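You operate a simulated robot arm through the tools that you are given. There is no shell and no other tool.

Carry out the task below with a simulated robot arm. There is one attempt and no reset: what you move stays moved.

TASK
Take the teal notes from the top of the side desk and put it on the blue tray. Take the ticket holder marked "11" from the customer side of counter 23 and put it on the teller side of counter 25. Take the yellow notes from the teller side of counter 23 and put it on the output tray of the grey printer. Fetch the supervisor sign and set it on the folder on the left end of the front desk. Take the brown coin roll on the top of the wall desk and put it away on the teller side of counter 23. Take the orange bundle with the latest date from the top of the back desk and leave it on the form there. Take the sponge from the top of the back desk and leave it on the output tray of the black printer. Fetch the jar and stand it on the pink slips. Turn the cassette loader dial to 100. Switch the cream printer switch on. Put one of the black cartridges from the top of the ledger cupboard on the blue slips. Open the toner door. Any order will do. Set down upright: ticket holder, jar, black cartridge.

The check looks at the end state, three seconds after you hand in, the way a careful person would. Anything else that was tipped, shoved, dropped, spilled or broken makes it a failure.

THE ROBOT
A 6-joint arm with a two-finger parallel gripper on a trunk, on a base that drives. Base frame: it is fixed to the floor where the robot stands at the start and does not move with it; the origin is under the middle of the robot, x ahead of it, y to its left, z up; the surface under the hand at the start is at about z = 0.75. Units: m, rad, N and s.
Its first joint turns from -2.897 to 2.897 rad. Places, roughly: black cartridge [0.5, 6.75, 0.75]; blue slips [1.75, 2, 0.75]; blue tray [1, 0, 0.75]; brown coin roll [3.75, 6.75, 0.75]; cassette loader dial [4.3, 4.6, 0.8]; cream printer switch [0.3, 6.7, 0.8]; folder [1.75, 2.5, 0.75]; form [4, 4.5, 0.75]; jar [4.25, 4.25, 0.75]; orange bundle [3.5, 4.5, 0.75]; output tray of the black printer (23x24 cm) [2.68, 4.26, 0.96]; output tray of the grey printer (23x24 cm) [3.86, 2.16, 0.96]; pink slips [2, 2, 0.75]; sponge (11x7x3 cm) [3.5, 4.3, 0.8]; supervisor sign [3.25, 2, 0.75]; teal notes [0.75, 0, 0.75]; teller side of counter 23 [3.1, -0.7, 0.8]; teller side of counter 25 [5.8, -0.7, 0.8]; ticket holder [2.75, -1.25, 0.75]; toner door [6.2, 3.6, 0.7]; yellow notes [3, -0.5, 0.75]. Payload 3.43 kg.
Tool frame: the origin (TCP) lies between the finger pads and is the grasp point; the fingertips stand 0.034 m ahead of it; z points along the fingers, y is the line along which they close. Largest opening 0.128 m; finger width 0.024, thickness 0.012; the body of the gripper, 0.048 by 0.13 m, starts 0.096 m behind the TCP.
Orientation is that of the tool frame in the base frame, as a unit quaternion [x, y, z, w]. With the fingers straight down and closing along the base's y, the tool's x points along the base's -x, its y along +y and its z along -z.

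THE INTERFACE
- The arm moves only by the tool arm_command. Its argument "series" is a list of rows, each a list of 7 numbers: the shift along the tool's x, y, z in units of 25 mm (1.0 is 25 mm), then the turn, a rotation vector about the tool's x, y, z in units of 4 degrees (1.0 is 4 degrees), then the gripper command, from -1 (fully open) to 1 (shut), values between in proportion. In form: [[tx, ty, tz, rx, ry, rz, grip], ...]. A call has 1 to 20 rows; each row shifts and turns the commanded pose from where the row before left it, along the tool's axes as they then stand. A call with a number of a shift or a turn outside -1 to 1 is refused whole. Rows are played at 5 a second. More than 0.05 m and 0.15 rad between two rows, or a gripper value outside its range, and nothing of the call is played. A pose out of reach is approached as far as the arm can. The call stops where the force on the tool passes 40 N (or 10 N more than at its start, if that is more) or the arm is blocked; 0.2 s more then pass. Each finger travels about 0.153 m/s and halts on what it meets, pressing with about 34 N; the grip force reading is that of the motor and also rises with nothing between the fingers. The clock runs only during rows and for 0.2 s after the last one: add rows that do not move to give the fingers time. The reply holds the time, the measured pose of the TCP, the force on the tool along the base axes, the opening and the grip force, in the units named above and with some noise, with the torque about the TCP (base axes, N m) and any sound that the robot's microphone picked up, and new pictures: "views" is both (left out), scene, wrist or none.
- Cameras (640 x 400 px; columns grow to the right, rows downward): "scene" is now at [0.1712, 0.2004, 1.2091]; the picture's right is [-0.20, -0.98, 0.00], its down [-0.45, 0.09, -0.89] and it looks along [0.87, -0.18, -0.46] (base axes); focal length 261 px, centre (320, 200). "wrist" rides on the gripper at [0.076, -0.011, -0.16] in the tool frame; the picture's right is [0.15, 0.99, 0.00], its down [-0.88, 0.13, -0.46] and it looks along [-0.45, 0.07, 0.89] (tool axes); focal length 234 px, centre (320, 200). There is no depth. A picture from a camera that has moved, and an enlarged one, comes with that camera's place and axes in the base frame and with its lens.
- steer(legs): drives the robot by 1 to 6 legs, each [ahead, left, turn to the left] in m, m and rad, along the robot's own axes; the way and the turn of a leg run together, so that a leg with both is an arc; at most 1.5 m and 3.142 rad a leg. The arm and the cameras ride along, it lands a little off, and it stops where it bumps. It gives what a move gives, and a new picture of the scene camera.
- turn_head(pan, tilt): turns the head with the scene camera to pan (to the left, within 2.496 rad either way) and tilt (down, from -0.506 to 1.204), counted from straight ahead of the robot. It gives what a move gives, and a new picture of the scene camera.
- close_up(camera, box): a new picture of the part [left, top, right, bottom] of that camera's present view, enlarged. The clock stands still meanwhile.
- finish_job(): hands the job in; it is judged then, once.

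Places have to be worked out from the pictures, the camera data and where the tool is seen. Open the gripper and draw the arm clear of the work before you hand the job in, unless the task says otherwise.

The tools are called after ">>>" as name(argument=value, ...) on one line, values as JSON. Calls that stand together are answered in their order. arm_command: Moves the arm, as the interface text tells. Its arguments: {"type":"object","properties":{"series":{"type":"array","items":{"type":"array","items":{"type":"number"}}},"views":{"type":"string","enum":["both","scene","wrist","none"]}},"required":["series"]} The other tools are called the same way: steer (legs) drives the base; turn_head (pan, tilt) turns the head that bears the scene camera; close_up (camera, box) takes an enlarged picture of a part of a camera's view; finish_job () hands the job in.

At the start:

```text
t: 0.0
tcp_pos: [0.6377, 0.2441, 0.961]
tcp_rot: [0.0, 1.0, 0.0, 0.0]
ft_force: [0.4, -0.3, -0.5]
moment: [0.01, 0.01, -0.04]
gripper_width: 0.1281
grasp_force: 0.1
robot x, y, heading: [-0.0002, -0.0, 0.004]
head pan, tilt: [-0.206, 0.475]
```

scene: 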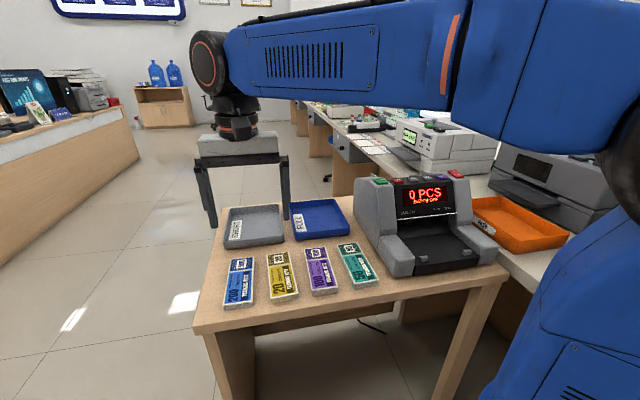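
wrist: 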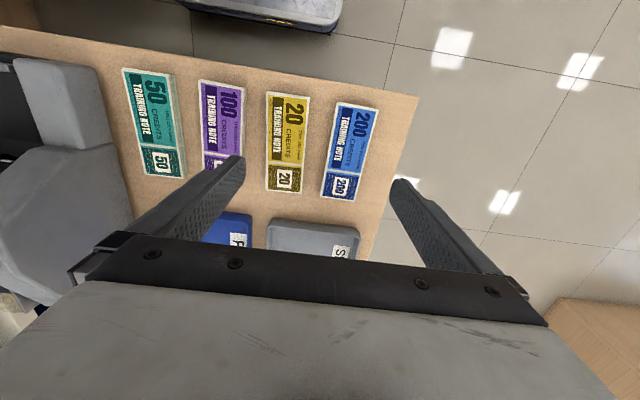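

The teal bundle shows in both pictures at about (0.655, 0.003), long side along x, about 65 mm wide. I move above it with a partly closed gripper and look again.

>>> arm_command(series=[[0, -0.964, 0, 0, 0, 0, -0.4], [0, -0.964, 0, 0, 0, 0, -0.4], [0, -0.964, 0, 0, 0, 0, -0.4], [0, -0.964, 0, 0, 0, 0, -0.4], [0, -0.964, 0, 0, 0, 0, -0.4], [0, -0.964, 0, 0, 0, 0, -0.4], [0, -0.964, 0, 0, 0, 0, -0.4], [0, -0.964, 0, 0, 0, 0, -0.4], [0, -0.964, 0, 0, 0, 0, -0.4], [0, -0.964, 0, 0, 0, 0, -0.4], [0, 0, 0, 0, 0, 0, -0.4]])

```text
t: 2.4
tcp_pos: [0.6371, 0.0017, 0.9634]
tcp_rot: [0.0, 1.0, 0.0, 0.0]
ft_force: [-0.1, -0.1, 0.4]
moment: [-0.01, 0.0, 0.0]
gripper_width: 0.0897
grasp_force: 0.1
robot x, y, heading: [0.0002, 0.0009, -0.002]
head pan, tilt: [-0.206, 0.475]
camera scene: at [0.1711, 0.2003, 1.2091], right [-0.2, -0.98, 0.0], down [-0.45, 0.09, -0.89], along [0.87, -0.18, -0.46], focal length 261 px, centre (320, 200)
camera wrist: at [0.561, -0.0083, 1.1229], right [-0.15, 0.99, 0.0], down [0.88, 0.13, 0.46], along [0.45, 0.07, -0.89], focal length 234 px, centre (320, 200)
```

scene: 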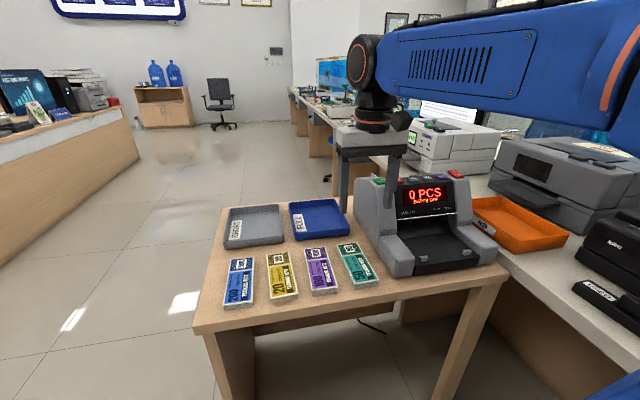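
wrist: 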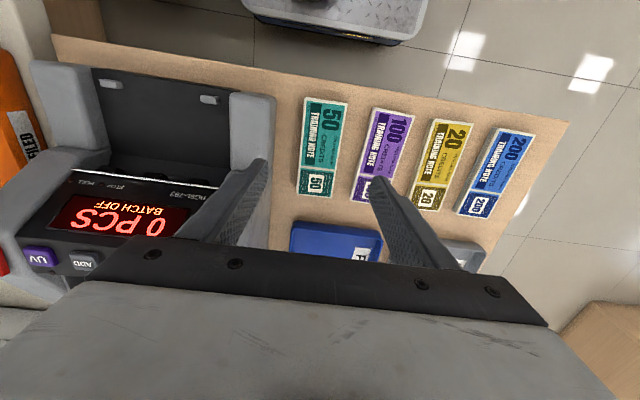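

The teal bundle is centred at about (0.657, 0.009) with a 2° yaw, and the purple one lies about 30 mm beside it. I go down with an 80 mm opening and close.

>>> arm_command(series=[[-0.52, 0.3, 0, 0, 0, -0.5, -0.25], [0, 0, 1, 0, 0, 0, -0.25], [0, 0, 1, 0, 0, 0, -0.25], [0, 0, 1, 0, 0, 0, -0.25], [0, 0, 1, 0, 0, 0, -0.25], [0, 0, 1, 0, 0, 0, -0.25], [0, 0, 1, 0, 0, 0, -0.25], [0, 0, 0.5, 0, 0, 0, -0.25], [0, 0, 0.4, 0, 0, 0, -0.25], [0, 0, 0, 0, 0, 0, -0.25]])

>>> arm_command(series=[[0, 0, 0, 0, 0, 0, 1], [0, 0, 0, 0, 0, 0, 1], [0, 0, 0, 0, 0, 0, 1]])

```text
t: 4.6
tcp_pos: [0.65, 0.0112, 0.7874]
tcp_rot: [-0.017, 1.0, 0.0, 0.001]
ft_force: [0.7, 0.2, 0.2]
moment: [0.01, -0.01, 0.02]
gripper_width: 0.08
grasp_force: 0.1
robot x, y, heading: [0.002, -0.0035, 0.004]
head pan, tilt: [-0.206, 0.475]
camera scene: at [0.1711, 0.2003, 1.2091], right [-0.2, -0.98, 0.0], down [-0.45, 0.09, -0.89], along [0.87, -0.18, -0.46], focal length 261 px, centre (320, 200)
camera wrist: at [0.5748, -0.0016, 0.948], right [-0.18, 0.98, 0.0], down [0.88, 0.16, 0.46], along [0.45, 0.08, -0.89], focal length 234 px, centre (320, 200)
```

scene: 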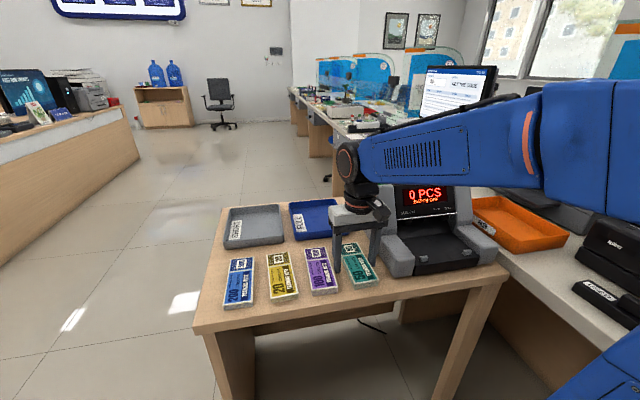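
wrist: 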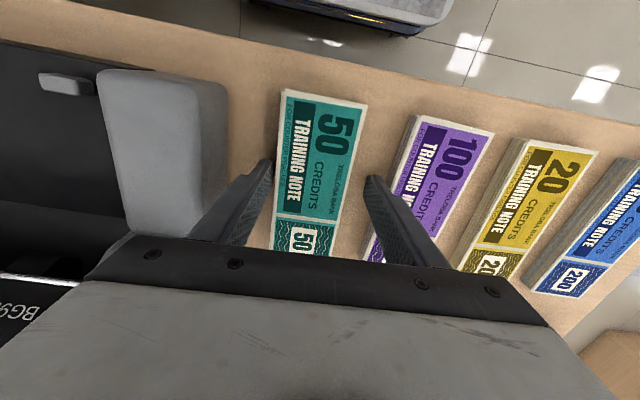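

```text
t: 5.4
tcp_pos: [0.6497, 0.0118, 0.7881]
tcp_rot: [-0.018, 1.0, 0.0, 0.0]
ft_force: [1.0, 0.9, 0.8]
moment: [0.11, -0.03, -0.05]
gripper_width: 0.0594
grasp_force: 33.9
robot x, y, heading: [-0.0016, -0.0002, -0.001]
head pan, tilt: [-0.206, 0.475]
camera scene: at [0.1711, 0.2003, 1.2091], right [-0.2, -0.98, 0.0], down [-0.45, 0.09, -0.89], along [0.87, -0.18, -0.46], focal length 261 px, centre (320, 200)
camera wrist: at [0.5748, -0.0016, 0.9482], right [-0.18, 0.98, 0.0], down [0.88, 0.16, 0.46], along [0.45, 0.08, -0.89], focal length 234 px, centre (320, 200)
```

scene: 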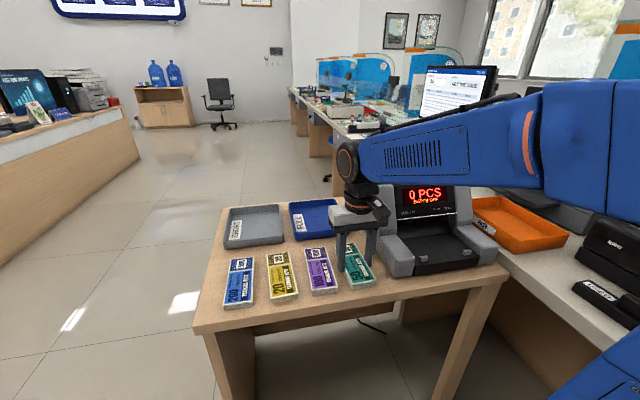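
wrist: 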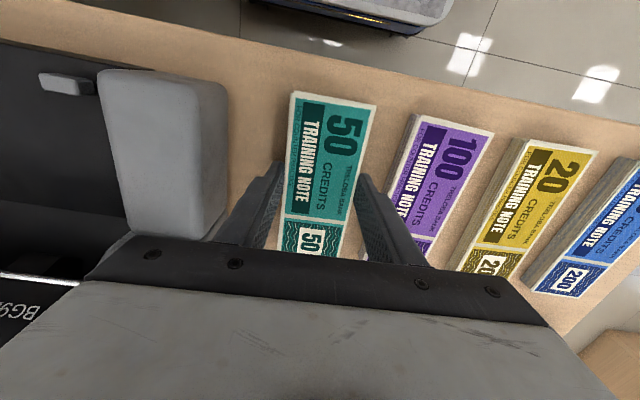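

The bundle is gripped at 59 mm. I lift it and carry it over the blue tray, whose rim I place at x 0.75–0.965, y −0.01–0.147.

>>> arm_command(series=[[0, 0, -1, 0, 0, 0, 1], [0, 0, -1, 0, 0, 0, 1], [0, 0, -1, 0, 0, 0, 1], [0, 0, -1, 0, 0, 0, 1], [0, 0, -1, 0, 0, 0, 1], [-0.9, 0.221, 0, 0, 0, 0, 1], [-0.9, 0.221, 0, 0, 0, 0, 1], [-0.9, 0.221, 0, 0, 0, 0, 1], [-0.9, 0.221, 0, 0, 0, 0, 1], [-0.9, 0.221, 0, 0, 0, 0, 1], [-0.9, 0.221, 0, 0, 0, 0, 1], [-0.9, 0.221, 0, 0, 0, 0, 1], [-0.9, 0.221, 0, 0, 0, 0, 1], [-0.9, 0.221, 0, 0, 0, 0, 1], [0, 0, 0, 0, 0, 0.5, 1]])

```text
t: 8.6
tcp_pos: [0.85, 0.0679, 0.9145]
tcp_rot: [0.0, 1.0, 0.0, 0.0]
ft_force: [0.0, 0.2, 0.1]
moment: [0.01, -0.04, -0.01]
gripper_width: 0.0592
grasp_force: 34.1
robot x, y, heading: [0.0009, 0.001, -0.001]
head pan, tilt: [-0.206, 0.475]
camera scene: at [0.1712, 0.2003, 1.2091], right [-0.2, -0.98, 0.0], down [-0.45, 0.09, -0.89], along [0.87, -0.18, -0.46], focal length 261 px, centre (320, 200)
camera wrist: at [0.7741, 0.0571, 1.0739], right [-0.15, 0.99, 0.0], down [0.88, 0.13, 0.46], along [0.45, 0.07, -0.89], focal length 234 px, centre (320, 200)
```

scene: 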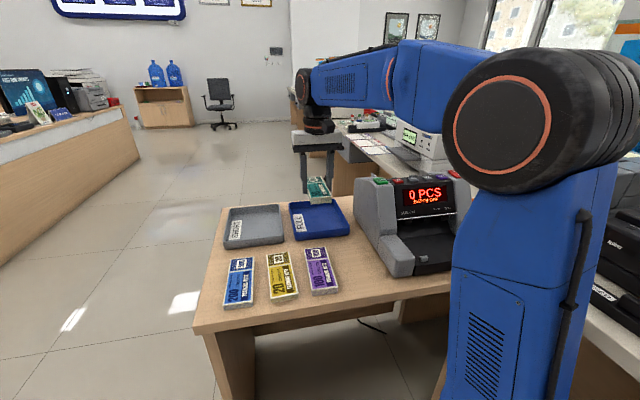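
wrist: 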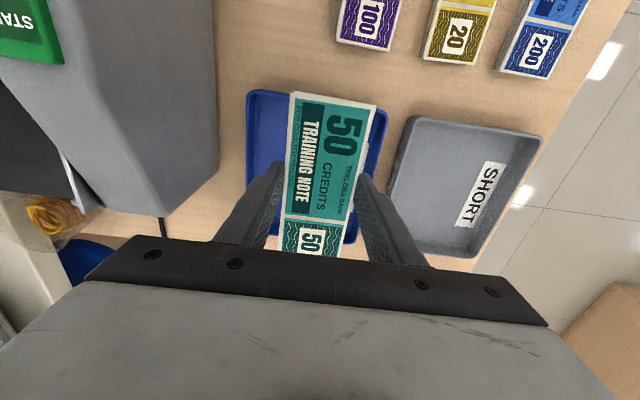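

In the wrist picture the tray spans about x 0.79–0.975, y −0.02–0.143. I shift about 2 cm further and lower the bundle in.

>>> arm_command(series=[[-0.8, -0.15, 0, 0, 0, 0, 1], [0, 0, 1, 0, 0, 0, 1], [0, 0, 1, 0, 0, 0, 1], [0, 0, 1, 0, 0, 0, 1], [0, 0, 1, 0, 0, 0, 1], [0, 0, 0.4, 0, 0, 0, 1], [0, 0, 0, 0, 0, 0, 1]])

```text
t: 10.2
tcp_pos: [0.8696, 0.0619, 0.8044]
tcp_rot: [0.0, 1.0, 0.0, -0.001]
ft_force: [-0.1, -0.3, -0.7]
moment: [0.0, 0.01, -0.02]
gripper_width: 0.0594
grasp_force: 33.9
robot x, y, heading: [-0.0004, -0.0015, 0.0]
head pan, tilt: [-0.206, 0.475]
camera scene: at [0.1712, 0.2003, 1.209], right [-0.2, -0.98, 0.0], down [-0.45, 0.09, -0.89], along [0.87, -0.18, -0.46], focal length 261 px, centre (320, 200)
camera wrist: at [0.7938, 0.0524, 0.9647], right [-0.15, 0.99, 0.0], down [0.88, 0.13, 0.46], along [0.45, 0.07, -0.89], focal length 234 px, centre (320, 200)
```

scene: 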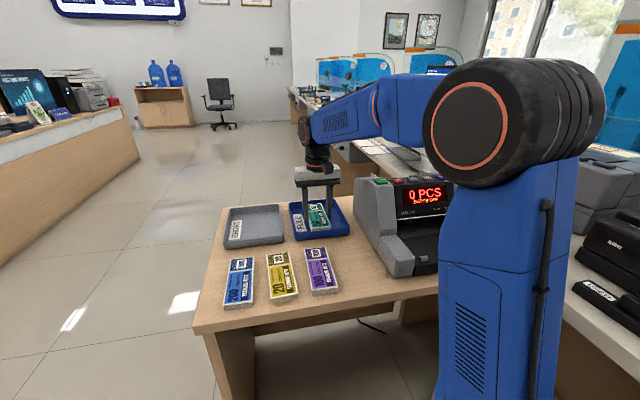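
wrist: 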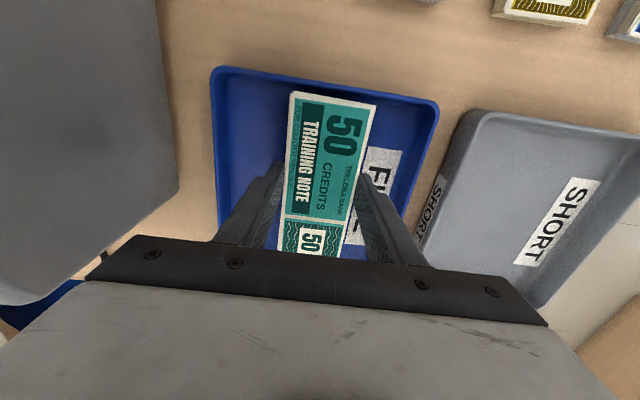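

The bundle's near end is close to the tray's near wall, so I shift another 11 mm ahead, lower the rest, and release.

>>> arm_command(series=[[-0.45, 0, 0, 0, 0, 0, 1], [0, 0, 0.3, 0, 0, 0, 1], [0, 0, 0.2, 0, 0, 0, 1], [0, 0, 0, 0, 0, 0, 1]], views="wrist")

```text
t: 11.2
tcp_pos: [0.8813, 0.0643, 0.7917]
tcp_rot: [0.0, 1.0, 0.0, 0.001]
ft_force: [3.2, 0.0, 12.2]
moment: [0.19, 0.3, -0.05]
gripper_width: 0.0591
grasp_force: 34.3
robot x, y, heading: [0.004, -0.0016, -0.006]
head pan, tilt: [-0.206, 0.475]
camera wrist: at [0.8053, 0.0526, 0.9519], right [-0.15, 0.99, 0.0], down [0.88, 0.13, 0.46], along [0.45, 0.07, -0.89], focal length 234 px, centre (320, 200)
```

wrist: 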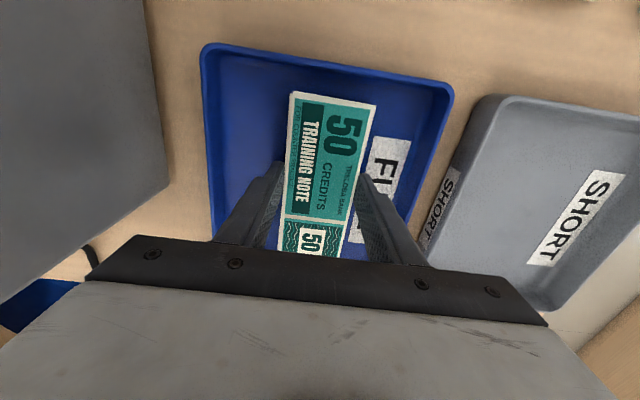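

The readings show 12 N of contact with the tray. I release and raise straight up.

>>> arm_command(series=[[0, 0, 0, 0, 0, 0, -0.2], [0, 0, 0, 0, 0, 0, -0.2], [0, 0, -1, 0, 0, 0, -0.2], [0, 0, -1, 0, 0, 0, -0.2], [0, 0, -1, 0, 0, 0, -0.2], [0, 0, -1, 0, 0, 0, -0.2], [0, 0, -1, 0, 0, 0, -0.2], [0, 0, -1, 0, 0, 0, -0.2]])

```text
t: 13.0
tcp_pos: [0.8822, 0.0623, 0.9394]
tcp_rot: [0.0, 1.0, -0.001, -0.001]
ft_force: [-0.2, 0.9, -0.1]
moment: [0.03, 0.01, 0.02]
gripper_width: 0.0767
grasp_force: 0.0
robot x, y, heading: [-0.001, -0.0048, -0.005]
head pan, tilt: [-0.206, 0.475]
camera scene: at [0.1713, 0.2003, 1.209], right [-0.2, -0.98, 0.0], down [-0.45, 0.09, -0.89], along [0.87, -0.18, -0.46], focal length 261 px, centre (320, 200)
camera wrist: at [0.8063, 0.0519, 1.1001], right [-0.15, 0.99, 0.0], down [0.88, 0.13, 0.45], along [0.45, 0.07, -0.89], focal length 234 px, centre (320, 200)
```

scene: 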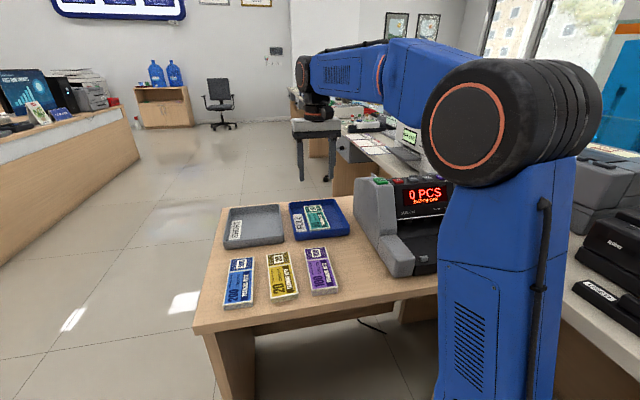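
wrist: 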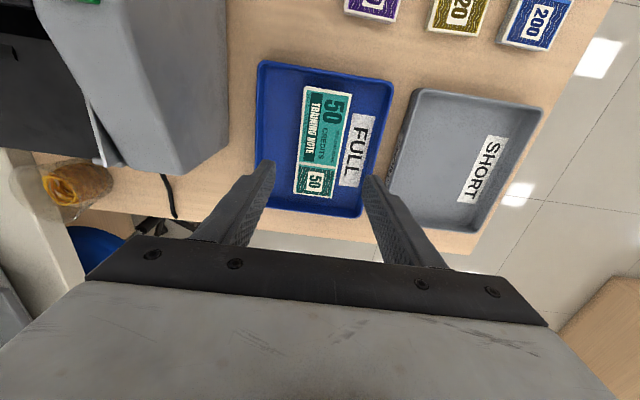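

The teal notes lie flat in the blue tray. I retract the arm to a compact travel pose, then survey the room.

>>> arm_command(series=[[0.5, 0, -1, 0, 0, 0, -0.2], [1, 0, -1, 0, 0, 0, -0.2], [1, 0, -1, 0, 0, 0, -0.2], [1, 0, -1, 0, 0, 0, -0.2], [1, 0, -1, 0, 0, 0, -0.2], [1, 0, -1, 0, 0, 0, -0.2], [1, 0, -1, 0, 0, 0, -0.2], [1, 0, -1, 0, 0, 0, -0.2], [1, 0, 0, 0, 0, 0, -0.2], [1, 0, 0, 0, 0, 0, -0.2], [1, 0, 0, 0, 0, 0, -0.2], [1, 0, 0, 0, 0, 0, -0.2], [1, 0, 0, 0, 0, 0, -0.2], [1, 0, 0, 0, 0, 0, -0.2], [1, 0, 0, 0, 0, 0, -0.2], [1, 0, 0, 0, 0, 0, -0.2], [1, 0, 0, 0, 0, 0, -0.2], [1, 0, 0, 0, 0, 0, -0.2]], views="none")

>>> turn_head(pan=0.0, tilt=0.25)

>>> turn_head(pan=0.9, tilt=0.3)

>>> turn_head(pan=-0.9, tilt=0.4)

```text
t: 16.8
tcp_pos: [0.4447, 0.0653, 1.1367]
tcp_rot: [0.0, 1.0, 0.001, 0.002]
ft_force: [-0.1, 0.7, -0.4]
moment: [0.0, 0.05, 0.0]
gripper_width: 0.0767
grasp_force: 0.1
out of reach, approached as far as the arm can: row 18
robot x, y, heading: [-0.0022, 0.0038, -0.004]
head pan, tilt: [-0.206, 0.475]
```

```text
t: 17.6
tcp_pos: [0.4457, 0.0647, 1.1366]
tcp_rot: [0.0, 1.0, 0.002, 0.001]
ft_force: [-0.1, -0.3, -0.7]
moment: [-0.01, -0.01, 0.01]
gripper_width: 0.0767
grasp_force: 0.1
robot x, y, heading: [0.0021, -0.0005, -0.001]
head pan, tilt: [0.0, 0.25]
camera scene: at [0.175, 0.219, 1.2299], right [0.0, -1.0, 0.0], down [-0.25, 0.0, -0.97], along [0.97, 0.0, -0.25], focal length 261 px, centre (320, 200)
```

scene: 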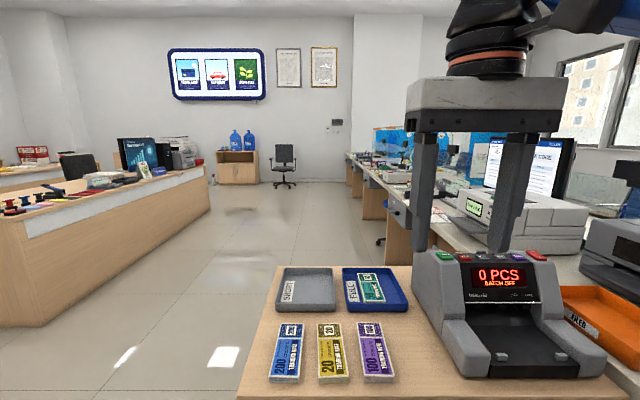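

```text
t: 18.8
tcp_pos: [0.4444, 0.0647, 1.136]
tcp_rot: [0.0, 1.0, 0.001, 0.001]
ft_force: [0.9, 0.5, 0.8]
moment: [0.01, 0.01, -0.02]
gripper_width: 0.0769
grasp_force: 0.1
robot x, y, heading: [-0.0025, 0.0011, -0.002]
head pan, tilt: [0.901, 0.3]
camera scene: at [0.1396, 0.2922, 1.2253], right [0.78, -0.62, 0.0], down [-0.18, -0.23, -0.96], along [0.59, 0.75, -0.3], focal length 261 px, centre (320, 200)
```

scene: 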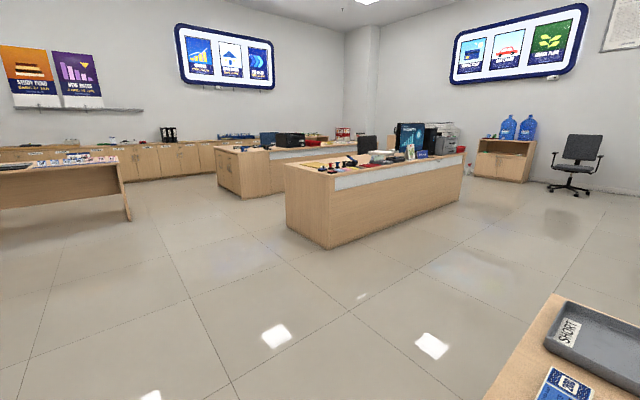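

```text
t: 20.6
tcp_pos: [0.4455, 0.0645, 1.1364]
tcp_rot: [0.0, 1.0, 0.001, 0.001]
ft_force: [-0.1, -0.4, 0.0]
moment: [0.02, -0.01, 0.02]
gripper_width: 0.0766
grasp_force: 0.1
robot x, y, heading: [0.0005, -0.0012, -0.003]
head pan, tilt: [-0.901, 0.4]
camera scene: at [0.1392, 0.1465, 1.216], right [-0.78, -0.62, 0.0], down [-0.24, 0.3, -0.92], along [0.57, -0.72, -0.39], focal length 261 px, centre (320, 200)
```

scene: 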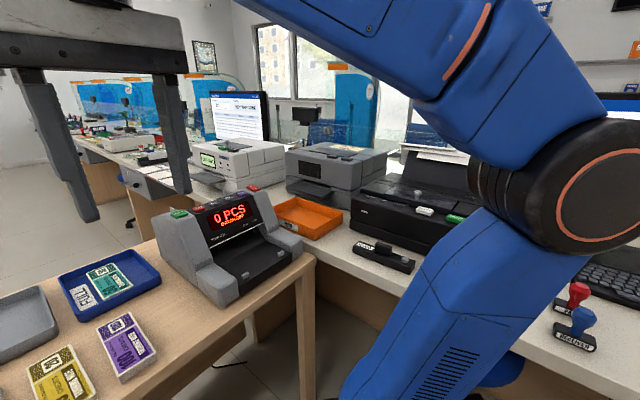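

The room is clear along the aisle between the teller counters and the front desk. I sidestep clear of the side desk and drive along the aisle towards counter 23.

>>> steer(legs=[[0, 0.95, 0], [1.5, 0, 0], [1.2, 0, 0]])

>>> turn_head(pan=-1.4, tilt=0.35)

```text
t: 38.2
tcp_pos: [3.1355, 1.0832, 1.1368]
tcp_rot: [-0.009, 1.0, 0.002, 0.001]
ft_force: [-0.3, 0.2, -0.3]
moment: [-0.01, 0.01, 0.0]
gripper_width: 0.0767
grasp_force: 0.0
robot x, y, heading: [2.6898, 1.0126, 0.022]
head pan, tilt: [-0.901, 0.4]
camera scene: at [2.8282, 1.1586, 1.216], right [-0.77, -0.64, 0.0], down [-0.25, 0.3, -0.92], along [0.59, -0.71, -0.39], focal length 261 px, centre (320, 200)
```

scene: 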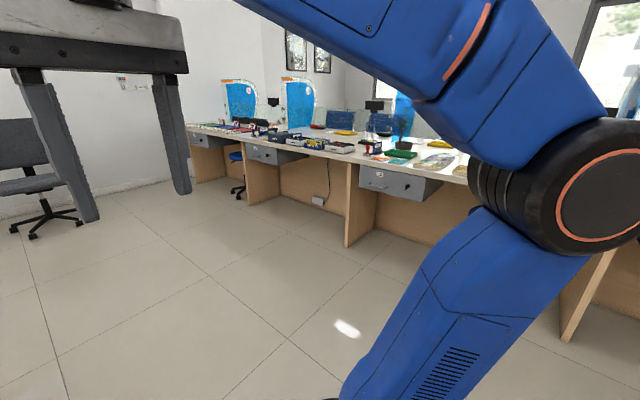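

```text
t: 39.1
tcp_pos: [3.1374, 1.0821, 1.1362]
tcp_rot: [-0.01, 1.0, 0.002, 0.001]
ft_force: [-0.1, 0.4, 0.2]
moment: [-0.02, 0.03, 0.0]
gripper_width: 0.0769
grasp_force: 0.1
robot x, y, heading: [2.6894, 1.0087, 0.015]
head pan, tilt: [-1.4, 0.351]
camera scene: at [2.787, 1.1387, 1.2205], right [-0.98, -0.19, 0.0], down [-0.07, 0.34, -0.94], along [0.18, -0.92, -0.34], focal length 261 px, centre (320, 200)
```

scene: 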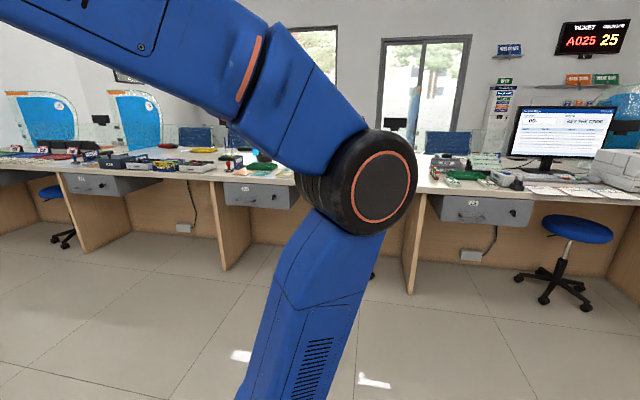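

Counters are at the right. I turn the robot to face them so the arm moves out of the view.

>>> steer(legs=[[0, 0, -1.589]])

>>> turn_head(pan=0.15, tilt=0.3)

```text
t: 43.5
tcp_pos: [2.7417, 0.5626, 1.1369]
tcp_rot: [0.718, 0.696, -0.001, 0.002]
ft_force: [-0.1, 0.5, -0.1]
moment: [0.02, 0.04, -0.02]
gripper_width: 0.0768
grasp_force: 0.0
robot x, y, heading: [2.6976, 1.0104, -1.598]
head pan, tilt: [-1.4, 0.351]
camera scene: at [2.8187, 0.9089, 1.2205], right [-0.14, 0.99, 0.0], down [0.34, 0.05, -0.94], along [-0.93, -0.13, -0.34], focal length 261 px, centre (320, 200)
```

scene: 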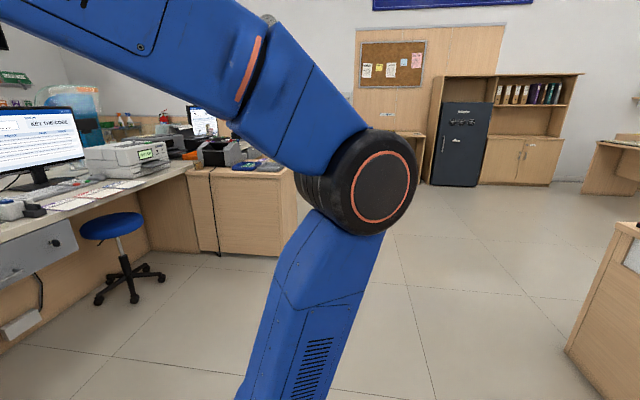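

```text
t: 45.1
tcp_pos: [2.7427, 0.562, 1.1365]
tcp_rot: [0.717, 0.697, 0.0, 0.002]
ft_force: [-0.5, 0.7, -0.2]
moment: [-0.01, 0.01, -0.02]
gripper_width: 0.077
grasp_force: 0.0
robot x, y, heading: [2.6952, 1.0111, -1.606]
head pan, tilt: [0.15, 0.3]
camera scene: at [2.922, 0.8292, 1.2252], right [-0.99, -0.12, 0.0], down [-0.04, 0.29, -0.96], along [0.11, -0.95, -0.3], focal length 261 px, centre (320, 200)
```

scene: 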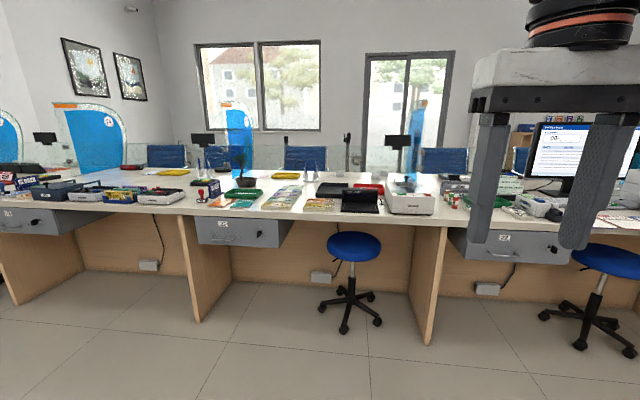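

I zoom in to read the drawer numbers and see what lies on each counter.

>>> close_up(camera="scene", box=[180, 130, 460, 280])

>>> close_up(camera="scene", box=[0, 130, 240, 260])

```text
2.29 times, centred on (320, 205) of scene
camera zoom: at [2.922, 0.8292, 1.2252], right [-0.99, -0.12, 0.0], down [-0.04, 0.29, -0.96], along [0.11, -0.95, -0.3], focal length 597 px, centre (320, 189)
```

zoom: 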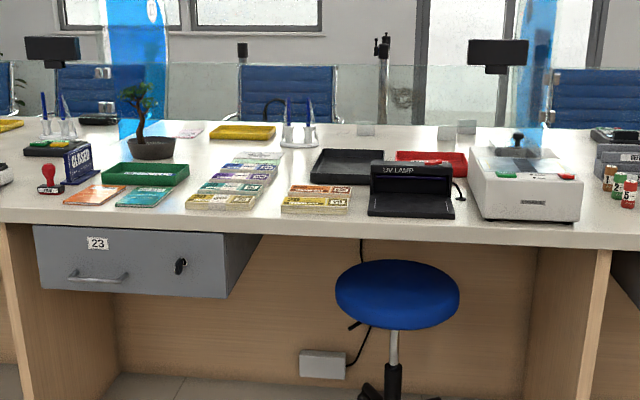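

```text
2.67 times, centred on (120, 195) of scene
camera zoom: at [2.922, 0.8292, 1.2252], right [-0.99, -0.12, 0.0], down [-0.04, 0.29, -0.96], along [0.11, -0.95, -0.3], focal length 697 px, centre (853, 213)
```

zoom: 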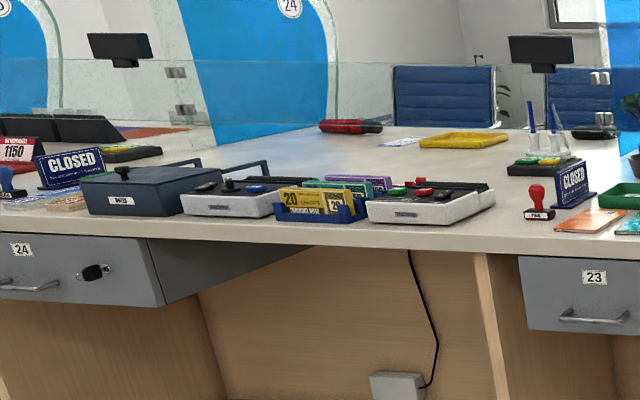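

Counter 23 is right ahead, front edge at about y = −0.45 with the stool under it. I drive closer and look steeper down at its top.

>>> steer(legs=[[0.85, 0, 0]])

>>> turn_head(pan=0.1, tilt=0.45)

>>> close_up(camera="scene", box=[160, 60, 480, 260])

```text
t: 49.6
tcp_pos: [2.7278, -0.2815, 1.1351]
tcp_rot: [0.713, 0.701, 0.0, 0.002]
ft_force: [-0.1, -0.7, -0.6]
moment: [-0.01, 0.01, 0.03]
gripper_width: 0.0768
grasp_force: 0.1
robot x, y, heading: [2.6691, 0.1676, -1.585]
head pan, tilt: [0.15, 0.3]
camera scene: at [2.9033, -0.0123, 1.2252], right [-0.99, -0.13, 0.0], down [-0.04, 0.29, -0.96], along [0.13, -0.95, -0.3], focal length 261 px, centre (320, 200)
```

scene: 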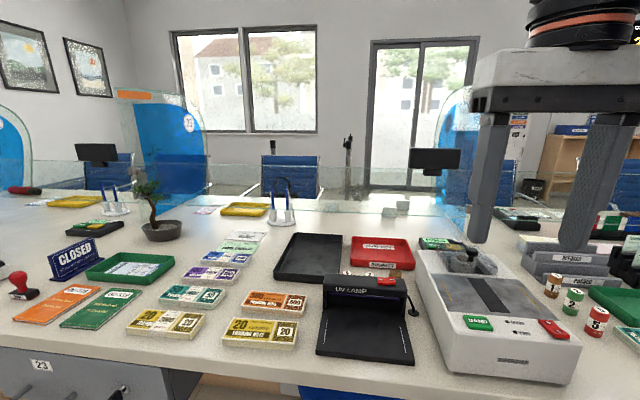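

```text
t: 50.3
tcp_pos: [2.7271, -0.2811, 1.1373]
tcp_rot: [0.714, 0.7, 0.0, 0.003]
ft_force: [-0.6, 0.3, -0.2]
moment: [-0.05, 0.0, 0.01]
gripper_width: 0.0769
grasp_force: 0.1
robot x, y, heading: [2.6712, 0.1622, -1.59]
head pan, tilt: [0.099, 0.45]
camera scene: at [2.8985, -0.0114, 1.2114], right [-1.0, -0.08, 0.0], down [-0.04, 0.43, -0.9], along [0.07, -0.9, -0.43], focal length 261 px, centre (320, 200)
```

scene: 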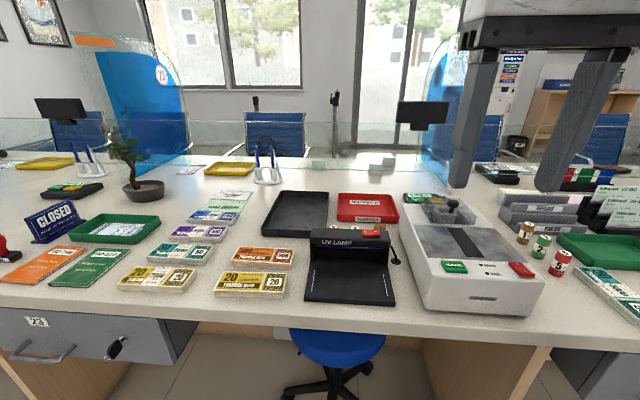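

```text
2.00 times, centred on (320, 160) of scene
camera zoom: at [2.8985, -0.0114, 1.2114], right [-1.0, -0.08, 0.0], down [-0.04, 0.43, -0.9], along [0.07, -0.9, -0.43], focal length 523 px, centre (320, 280)
```

zoom: 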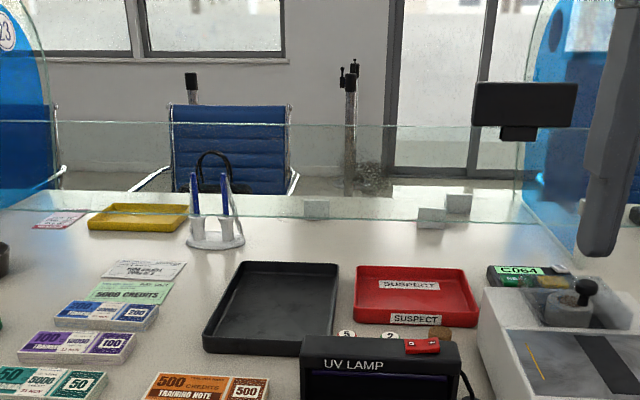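

I see two yellow bundles on counter 23 (about x 3.10 and 3.33) and three small ticket holders behind the glass screen, the matching one near (2.71, −1.33). That is far from this side, so I look left and right for a way round to the customer side.

>>> turn_head(pan=-1.0, tilt=0.1)

>>> turn_head(pan=1.0, tilt=0.2)

>>> turn_head(pan=-1.7, tilt=0.1)

```text
t: 51.6
tcp_pos: [2.7269, -0.2807, 1.1365]
tcp_rot: [0.713, 0.701, 0.0, 0.002]
ft_force: [-0.4, 0.3, -0.7]
moment: [-0.02, 0.01, 0.0]
gripper_width: 0.0767
grasp_force: 0.1
robot x, y, heading: [2.671, 0.164, -1.586]
head pan, tilt: [-1.0, 0.099]
camera scene: at [2.8127, 0.0319, 1.2439], right [-0.53, 0.85, 0.0], down [0.08, 0.05, -0.99], along [-0.85, -0.52, -0.1], focal length 261 px, centre (320, 200)
```

scene: 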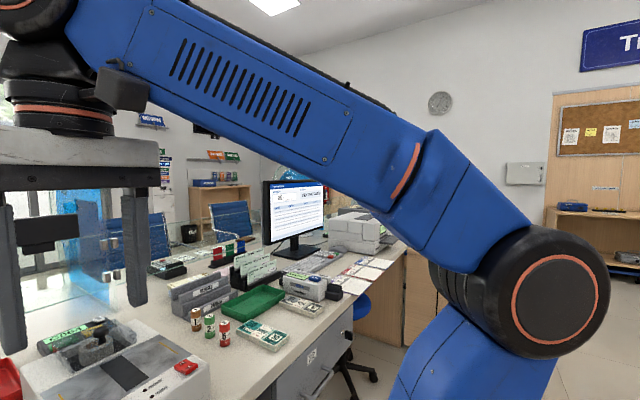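

```text
t: 53.5
tcp_pos: [2.7283, -0.2814, 1.1365]
tcp_rot: [0.712, 0.702, -0.001, 0.002]
ft_force: [0.0, -0.1, 0.9]
moment: [0.0, 0.03, -0.01]
gripper_width: 0.0767
grasp_force: 0.0
robot x, y, heading: [2.6645, 0.1642, -1.588]
head pan, tilt: [1.0, 0.201]
camera scene: at [2.9685, 0.0284, 1.2345], right [-0.56, -0.83, 0.0], down [-0.17, 0.11, -0.98], along [0.81, -0.55, -0.2], focal length 261 px, centre (320, 200)
```

scene: 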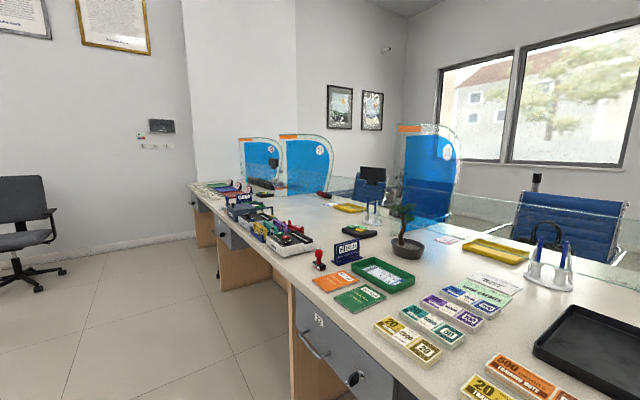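

```text
t: 55.9
tcp_pos: [2.7268, -0.282, 1.1364]
tcp_rot: [0.713, 0.701, 0.0, 0.002]
ft_force: [-0.1, -0.2, -1.1]
moment: [-0.01, -0.03, 0.02]
gripper_width: 0.0767
grasp_force: 0.0
robot x, y, heading: [2.6722, 0.1633, -1.594]
head pan, tilt: [-1.7, 0.099]
camera scene: at [2.8, 0.0938, 1.2439], right [0.15, 0.99, 0.0], down [0.1, -0.01, -0.99], along [-0.98, 0.15, -0.1], focal length 261 px, centre (320, 200)
```

scene: 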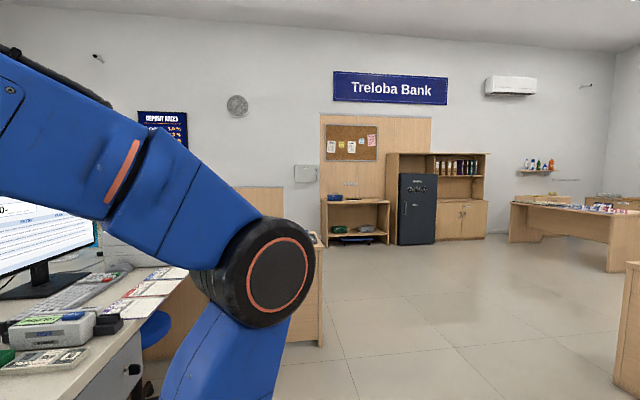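

I take a sharper look at the glass screen and the ticket holders to see how the screen stands.

>>> turn_head(pan=0.0, tilt=0.3)

>>> close_up(camera="scene", box=[260, 130, 420, 230])

>>> close_up(camera="scene", box=[100, 130, 260, 230])

>>> close_up(camera="wrist", box=[0, 0, 640, 400])

```text
t: 57.7
tcp_pos: [2.7278, -0.2813, 1.1367]
tcp_rot: [0.713, 0.701, 0.0, 0.003]
ft_force: [-0.1, 0.1, 0.1]
moment: [-0.02, 0.01, 0.01]
gripper_width: 0.0767
grasp_force: 0.0
robot x, y, heading: [2.6741, 0.1674, -1.594]
head pan, tilt: [0.0, 0.3]
camera scene: at [2.8893, -0.0131, 1.2253], right [-1.0, 0.02, 0.0], down [0.01, 0.3, -0.96], along [-0.02, -0.96, -0.3], focal length 261 px, centre (320, 200)
```

scene: 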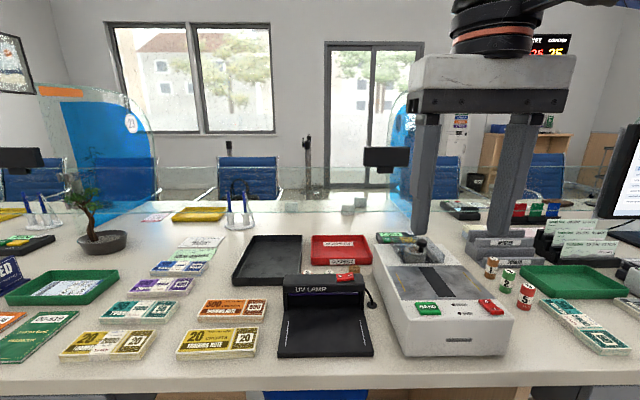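

```text
4.00 times, centred on (340, 180) of scene
camera zoom: at [2.8893, -0.0131, 1.2253], right [-1.0, 0.02, 0.0], down [0.01, 0.3, -0.96], along [-0.02, -0.96, -0.3], focal length 1045 px, centre (240, 280)
```

zoom: 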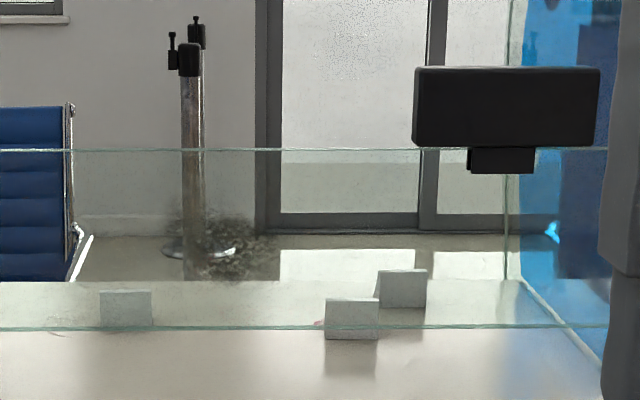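

```text
4.00 times, centred on (180, 180) of scene
camera zoom: at [2.8893, -0.0131, 1.2253], right [-1.0, 0.02, 0.0], down [0.01, 0.3, -0.96], along [-0.02, -0.96, -0.3], focal length 1045 px, centre (880, 280)
```

zoom: 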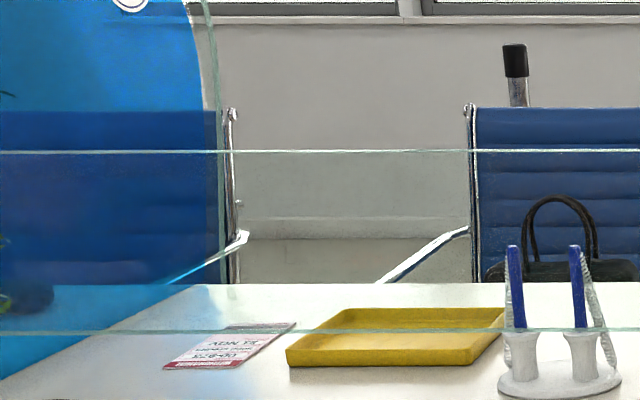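

```text
1.00 times, centred on (320, 200) of wrist (not enlarged: the box is as wide or as high as the picture)
camera zoom: at [2.7167, -0.2041, 1.2963], right [0.99, 0.13, 0.0], down [0.11, -0.88, 0.46], along [0.06, -0.46, -0.89], focal length 234 px, centre (320, 200)
```

zoom: 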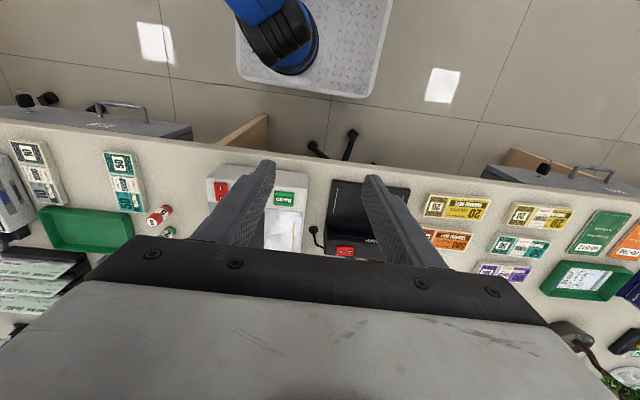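

The glass hangs around y ≈ −1.07 with only a low slot beneath, so the ticket holder must be fetched from the customer side. While here, I first compare the two yellow bundles.

>>> close_up(camera="wrist", box=[400, 170, 600, 295])

>>> close_up(camera="scene", box=[50, 260, 290, 380])

```text
3.20 times, centred on (500, 232) of wrist
camera zoom: at [2.7167, -0.2041, 1.2963], right [0.99, 0.13, 0.0], down [0.11, -0.88, 0.46], along [0.06, -0.46, -0.89], focal length 749 px, centre (-256, 96)
```

zoom: 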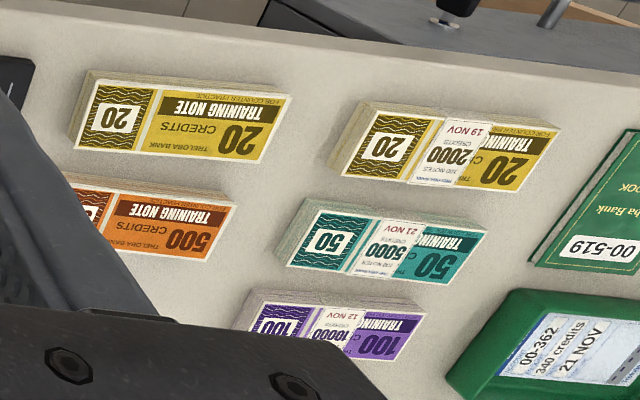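

```text
2.67 times, centred on (170, 320) of scene
camera zoom: at [2.8893, -0.0131, 1.2253], right [-1.0, 0.02, 0.0], down [0.01, 0.3, -0.96], along [-0.02, -0.96, -0.3], focal length 697 px, centre (720, -120)
```

zoom: 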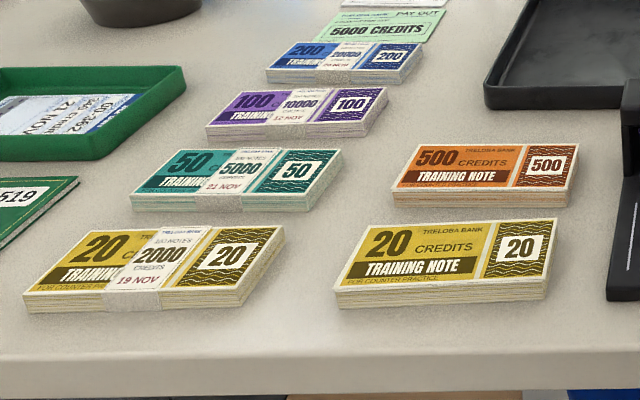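

The banded ones are "bundles"; the loose yellow notes are the stack at about (3.095, −0.458), lying along x. I move over it and turn the tool 90° so the fingers close along y.

>>> arm_command(series=[[-0.455, 0.981, 0, 0, 0, 0, -0.3], [-0.455, 0.981, 0, 0, 0, 0, -0.3], [-0.455, 0.981, 0, 0, 0, 0, -0.3], [-0.455, 0.981, 0, 0, 0, 0, -0.3], [-0.455, 0.981, 0, 0, 0, 0, -0.3], [-0.455, 0.981, 0, 0, 0, 0, -0.3], [-0.455, 0.981, 0, 0, 0, 0, -0.3], [-0.455, 0.981, 0, 0, 0, 0, -0.3], [-0.455, 0.981, 0, 0, 0, 0, -0.3], [-0.455, 0.981, 0, 0, 0, 0, -0.3], [-0.455, 0.981, 0, 0, 0, 0, -0.3], [-0.455, 0.981, 0, 0, 0, 0, -0.3], [-0.455, 0.981, 0, 0, 0, 0, -0.3], [-0.455, 0.981, 0, 0, 0, 0, -0.3], [-0.455, 0.981, 0, 0, 0, 0, -0.3]], views="none")

>>> arm_command(series=[[0, 0, 0.5, 0, 0, -1, -0.3], [0, 0, 0.5, 0, 0, -1, -0.3], [0, 0, 0.5, 0, 0, -1, -0.3], [0, 0, 0.5, 0, 0, -1, -0.3], [0, 0, 0.5, 0, 0, -1, -0.3], [0, 0, 0.5, 0, 0, -1, -0.3], [0, 0, 0.5, 0, 0, -1, -0.3], [0, 0, 0.5, 0, 0, -1, -0.3], [0, 0, 0.5, 0, 0, -1, -0.3], [0, 0, 0.5, 0, 0, -1, -0.3], [0, 0, 0, 0, 0, -1, -0.3], [0, 0, 0, 0, 0, -1, -0.3], [0, 0, 0, 0, 0, -1, -0.3], [0, 0, 0, 0, 0, -1, -0.3], [0, 0, 0, 0, 0, -1, -0.3], [0, 0, 0, 0, 0, -1, -0.3], [0, 0, 0, 0, 0, -1, -0.3], [0, 0, 0, 0, 0, -1, -0.3], [0, 0, 0, 0, 0, -1, -0.3], [0, 0, 0, 0, 0, -1, -0.3]], views="none")

>>> arm_command(series=[[0, 0, 0, 0, 0, -1, -0.3], [0, 0, 0, 0, 0, -1, -0.3], [0, 0, 0, 0, 0, -1, -0.3], [0, 0, 0, 0, 0, 0, -0.3]])

```text
t: 60.9
tcp_pos: [3.0908, -0.4576, 1.1377]
tcp_rot: [0.714, 0.701, -0.001, 0.003]
ft_force: [-0.3, -0.4, 1.1]
moment: [-0.05, -0.06, 0.0]
gripper_width: 0.0835
grasp_force: 0.0
robot x, y, heading: [2.6729, 0.1652, -1.592]
head pan, tilt: [0.0, 0.3]
```

```text
t: 65.1
tcp_pos: [3.0928, -0.4579, 1.0127]
tcp_rot: [0.095, 0.995, -0.001, 0.002]
ft_force: [-0.8, 0.4, -0.1]
moment: [-0.02, -0.03, -0.02]
gripper_width: 0.0831
grasp_force: 0.0
robot x, y, heading: [2.6723, 0.1671, -1.588]
head pan, tilt: [0.0, 0.3]
```

```text
t: 66.1
tcp_pos: [3.0917, -0.4592, 1.0121]
tcp_rot: [-0.009, 1.0, -0.001, 0.001]
ft_force: [0.7, 0.0, 0.6]
moment: [-0.01, 0.03, 0.01]
gripper_width: 0.0832
grasp_force: 0.1
robot x, y, heading: [2.6688, 0.164, -1.59]
head pan, tilt: [0.0, 0.3]
camera scene: at [2.8894, -0.0132, 1.2252], right [-1.0, 0.02, 0.0], down [0.01, 0.3, -0.96], along [-0.02, -0.96, -0.3], focal length 261 px, centre (320, 200)
camera wrist: at [3.0156, -0.4706, 1.1731], right [-0.16, 0.99, 0.0], down [0.88, 0.15, 0.46], along [0.45, 0.07, -0.89], focal length 234 px, centre (320, 200)
```

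scene: 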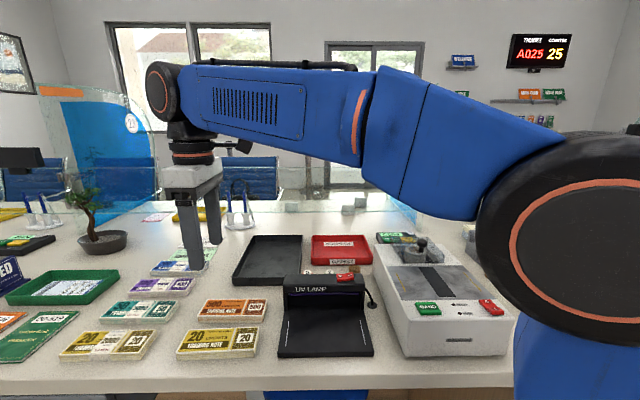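
wrist: 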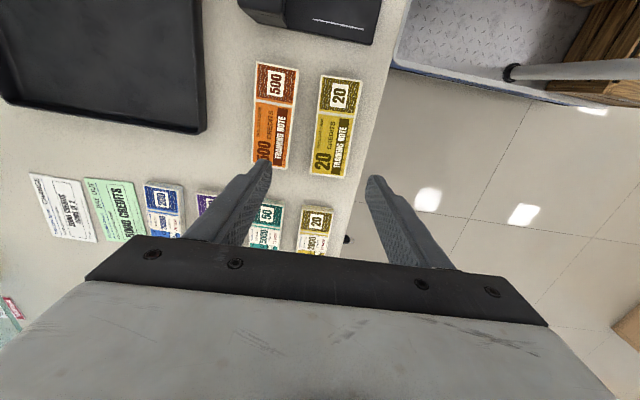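

The wrist picture puts the stack at about (3.085, −0.438). I shift 2 cm, lower to just above it, and check again.

>>> arm_command(series=[[0.25, 0.8, 0, 0, 0, -0.4, -0.3], [0, 0, 1, 0, 0, 0, -0.3], [0, 0, 1, 0, 0, 0, -0.3], [0, 0, 1, 0, 0, 0, -0.3], [0, 0, 1, 0, 0, 0, -0.3], [0, 0, 1, 0, 0, 0, -0.3], [0, 0, 1, 0, 0, 0, -0.3], [0, 0, 0, 0, 0, 0, -0.3]])

```text
t: 67.9
tcp_pos: [3.0864, -0.4398, 0.8621]
tcp_rot: [-0.022, 1.0, -0.002, 0.001]
ft_force: [-0.8, -0.1, 0.3]
moment: [0.0, 0.01, -0.02]
gripper_width: 0.0834
grasp_force: 0.1
robot x, y, heading: [2.6729, 0.1638, -1.588]
head pan, tilt: [0.0, 0.3]
camera scene: at [2.8894, -0.0131, 1.2252], right [-1.0, 0.02, 0.0], down [0.01, 0.3, -0.96], along [-0.02, -0.96, -0.3], focal length 261 px, centre (320, 200)
camera wrist: at [3.0105, -0.4535, 1.0228], right [-0.19, 0.98, 0.0], down [0.87, 0.17, 0.46], along [0.45, 0.08, -0.89], focal length 234 px, centre (320, 200)
```

scene: 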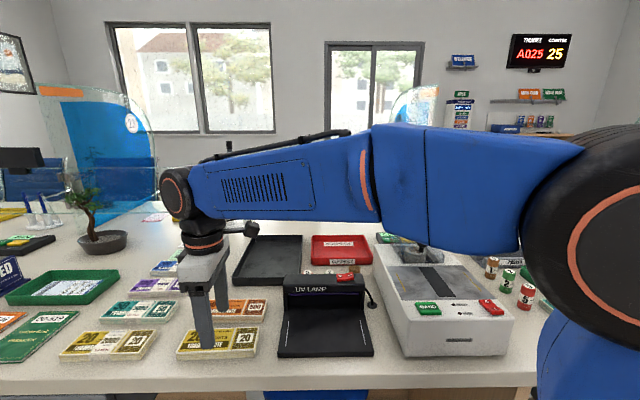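
wrist: 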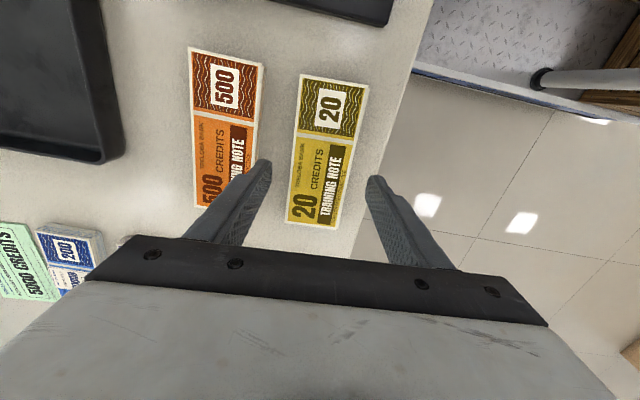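

The fingers straddle the stack cleanly with room to the orange one. I go down and grip.

>>> arm_command(series=[[0, 0, 1, 0, 0, 0, -0.3], [0, 0, 1, 0, 0, 0, -0.3], [0, 0, 0.9, 0, 0, 0, -0.3], [0, 0, 0, 0, 0, 0, -0.3], [0, 0, 0, 0, 0, 0, 1], [0, 0, 0, 0, 0, 0, 1], [0, 0, 0, 0, 0, 0, 1]], views="wrist")

```text
t: 68.5
tcp_pos: [3.0856, -0.4399, 0.8141]
tcp_rot: [-0.023, 1.0, -0.004, 0.003]
ft_force: [-6.3, 0.8, 13.0]
moment: [0.66, 0.38, 0.27]
gripper_width: 0.0839
grasp_force: 0.5
robot x, y, heading: [2.6684, 0.1673, -1.587]
head pan, tilt: [0.0, 0.3]
stopped in row 3: the force on the tool passed its limit at 56 N (the readings are from after the stop); the commanded pose is now the measured one
camera wrist: at [3.0096, -0.4541, 0.9742], right [-0.19, 0.98, -0.01], down [0.87, 0.17, 0.46], along [0.45, 0.08, -0.89], focal length 234 px, centre (320, 200)
```

wrist: 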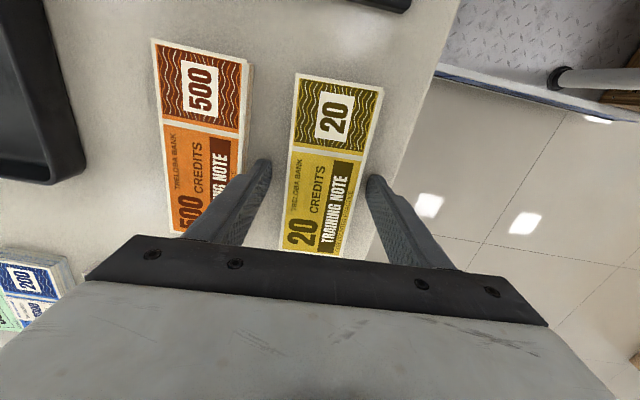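

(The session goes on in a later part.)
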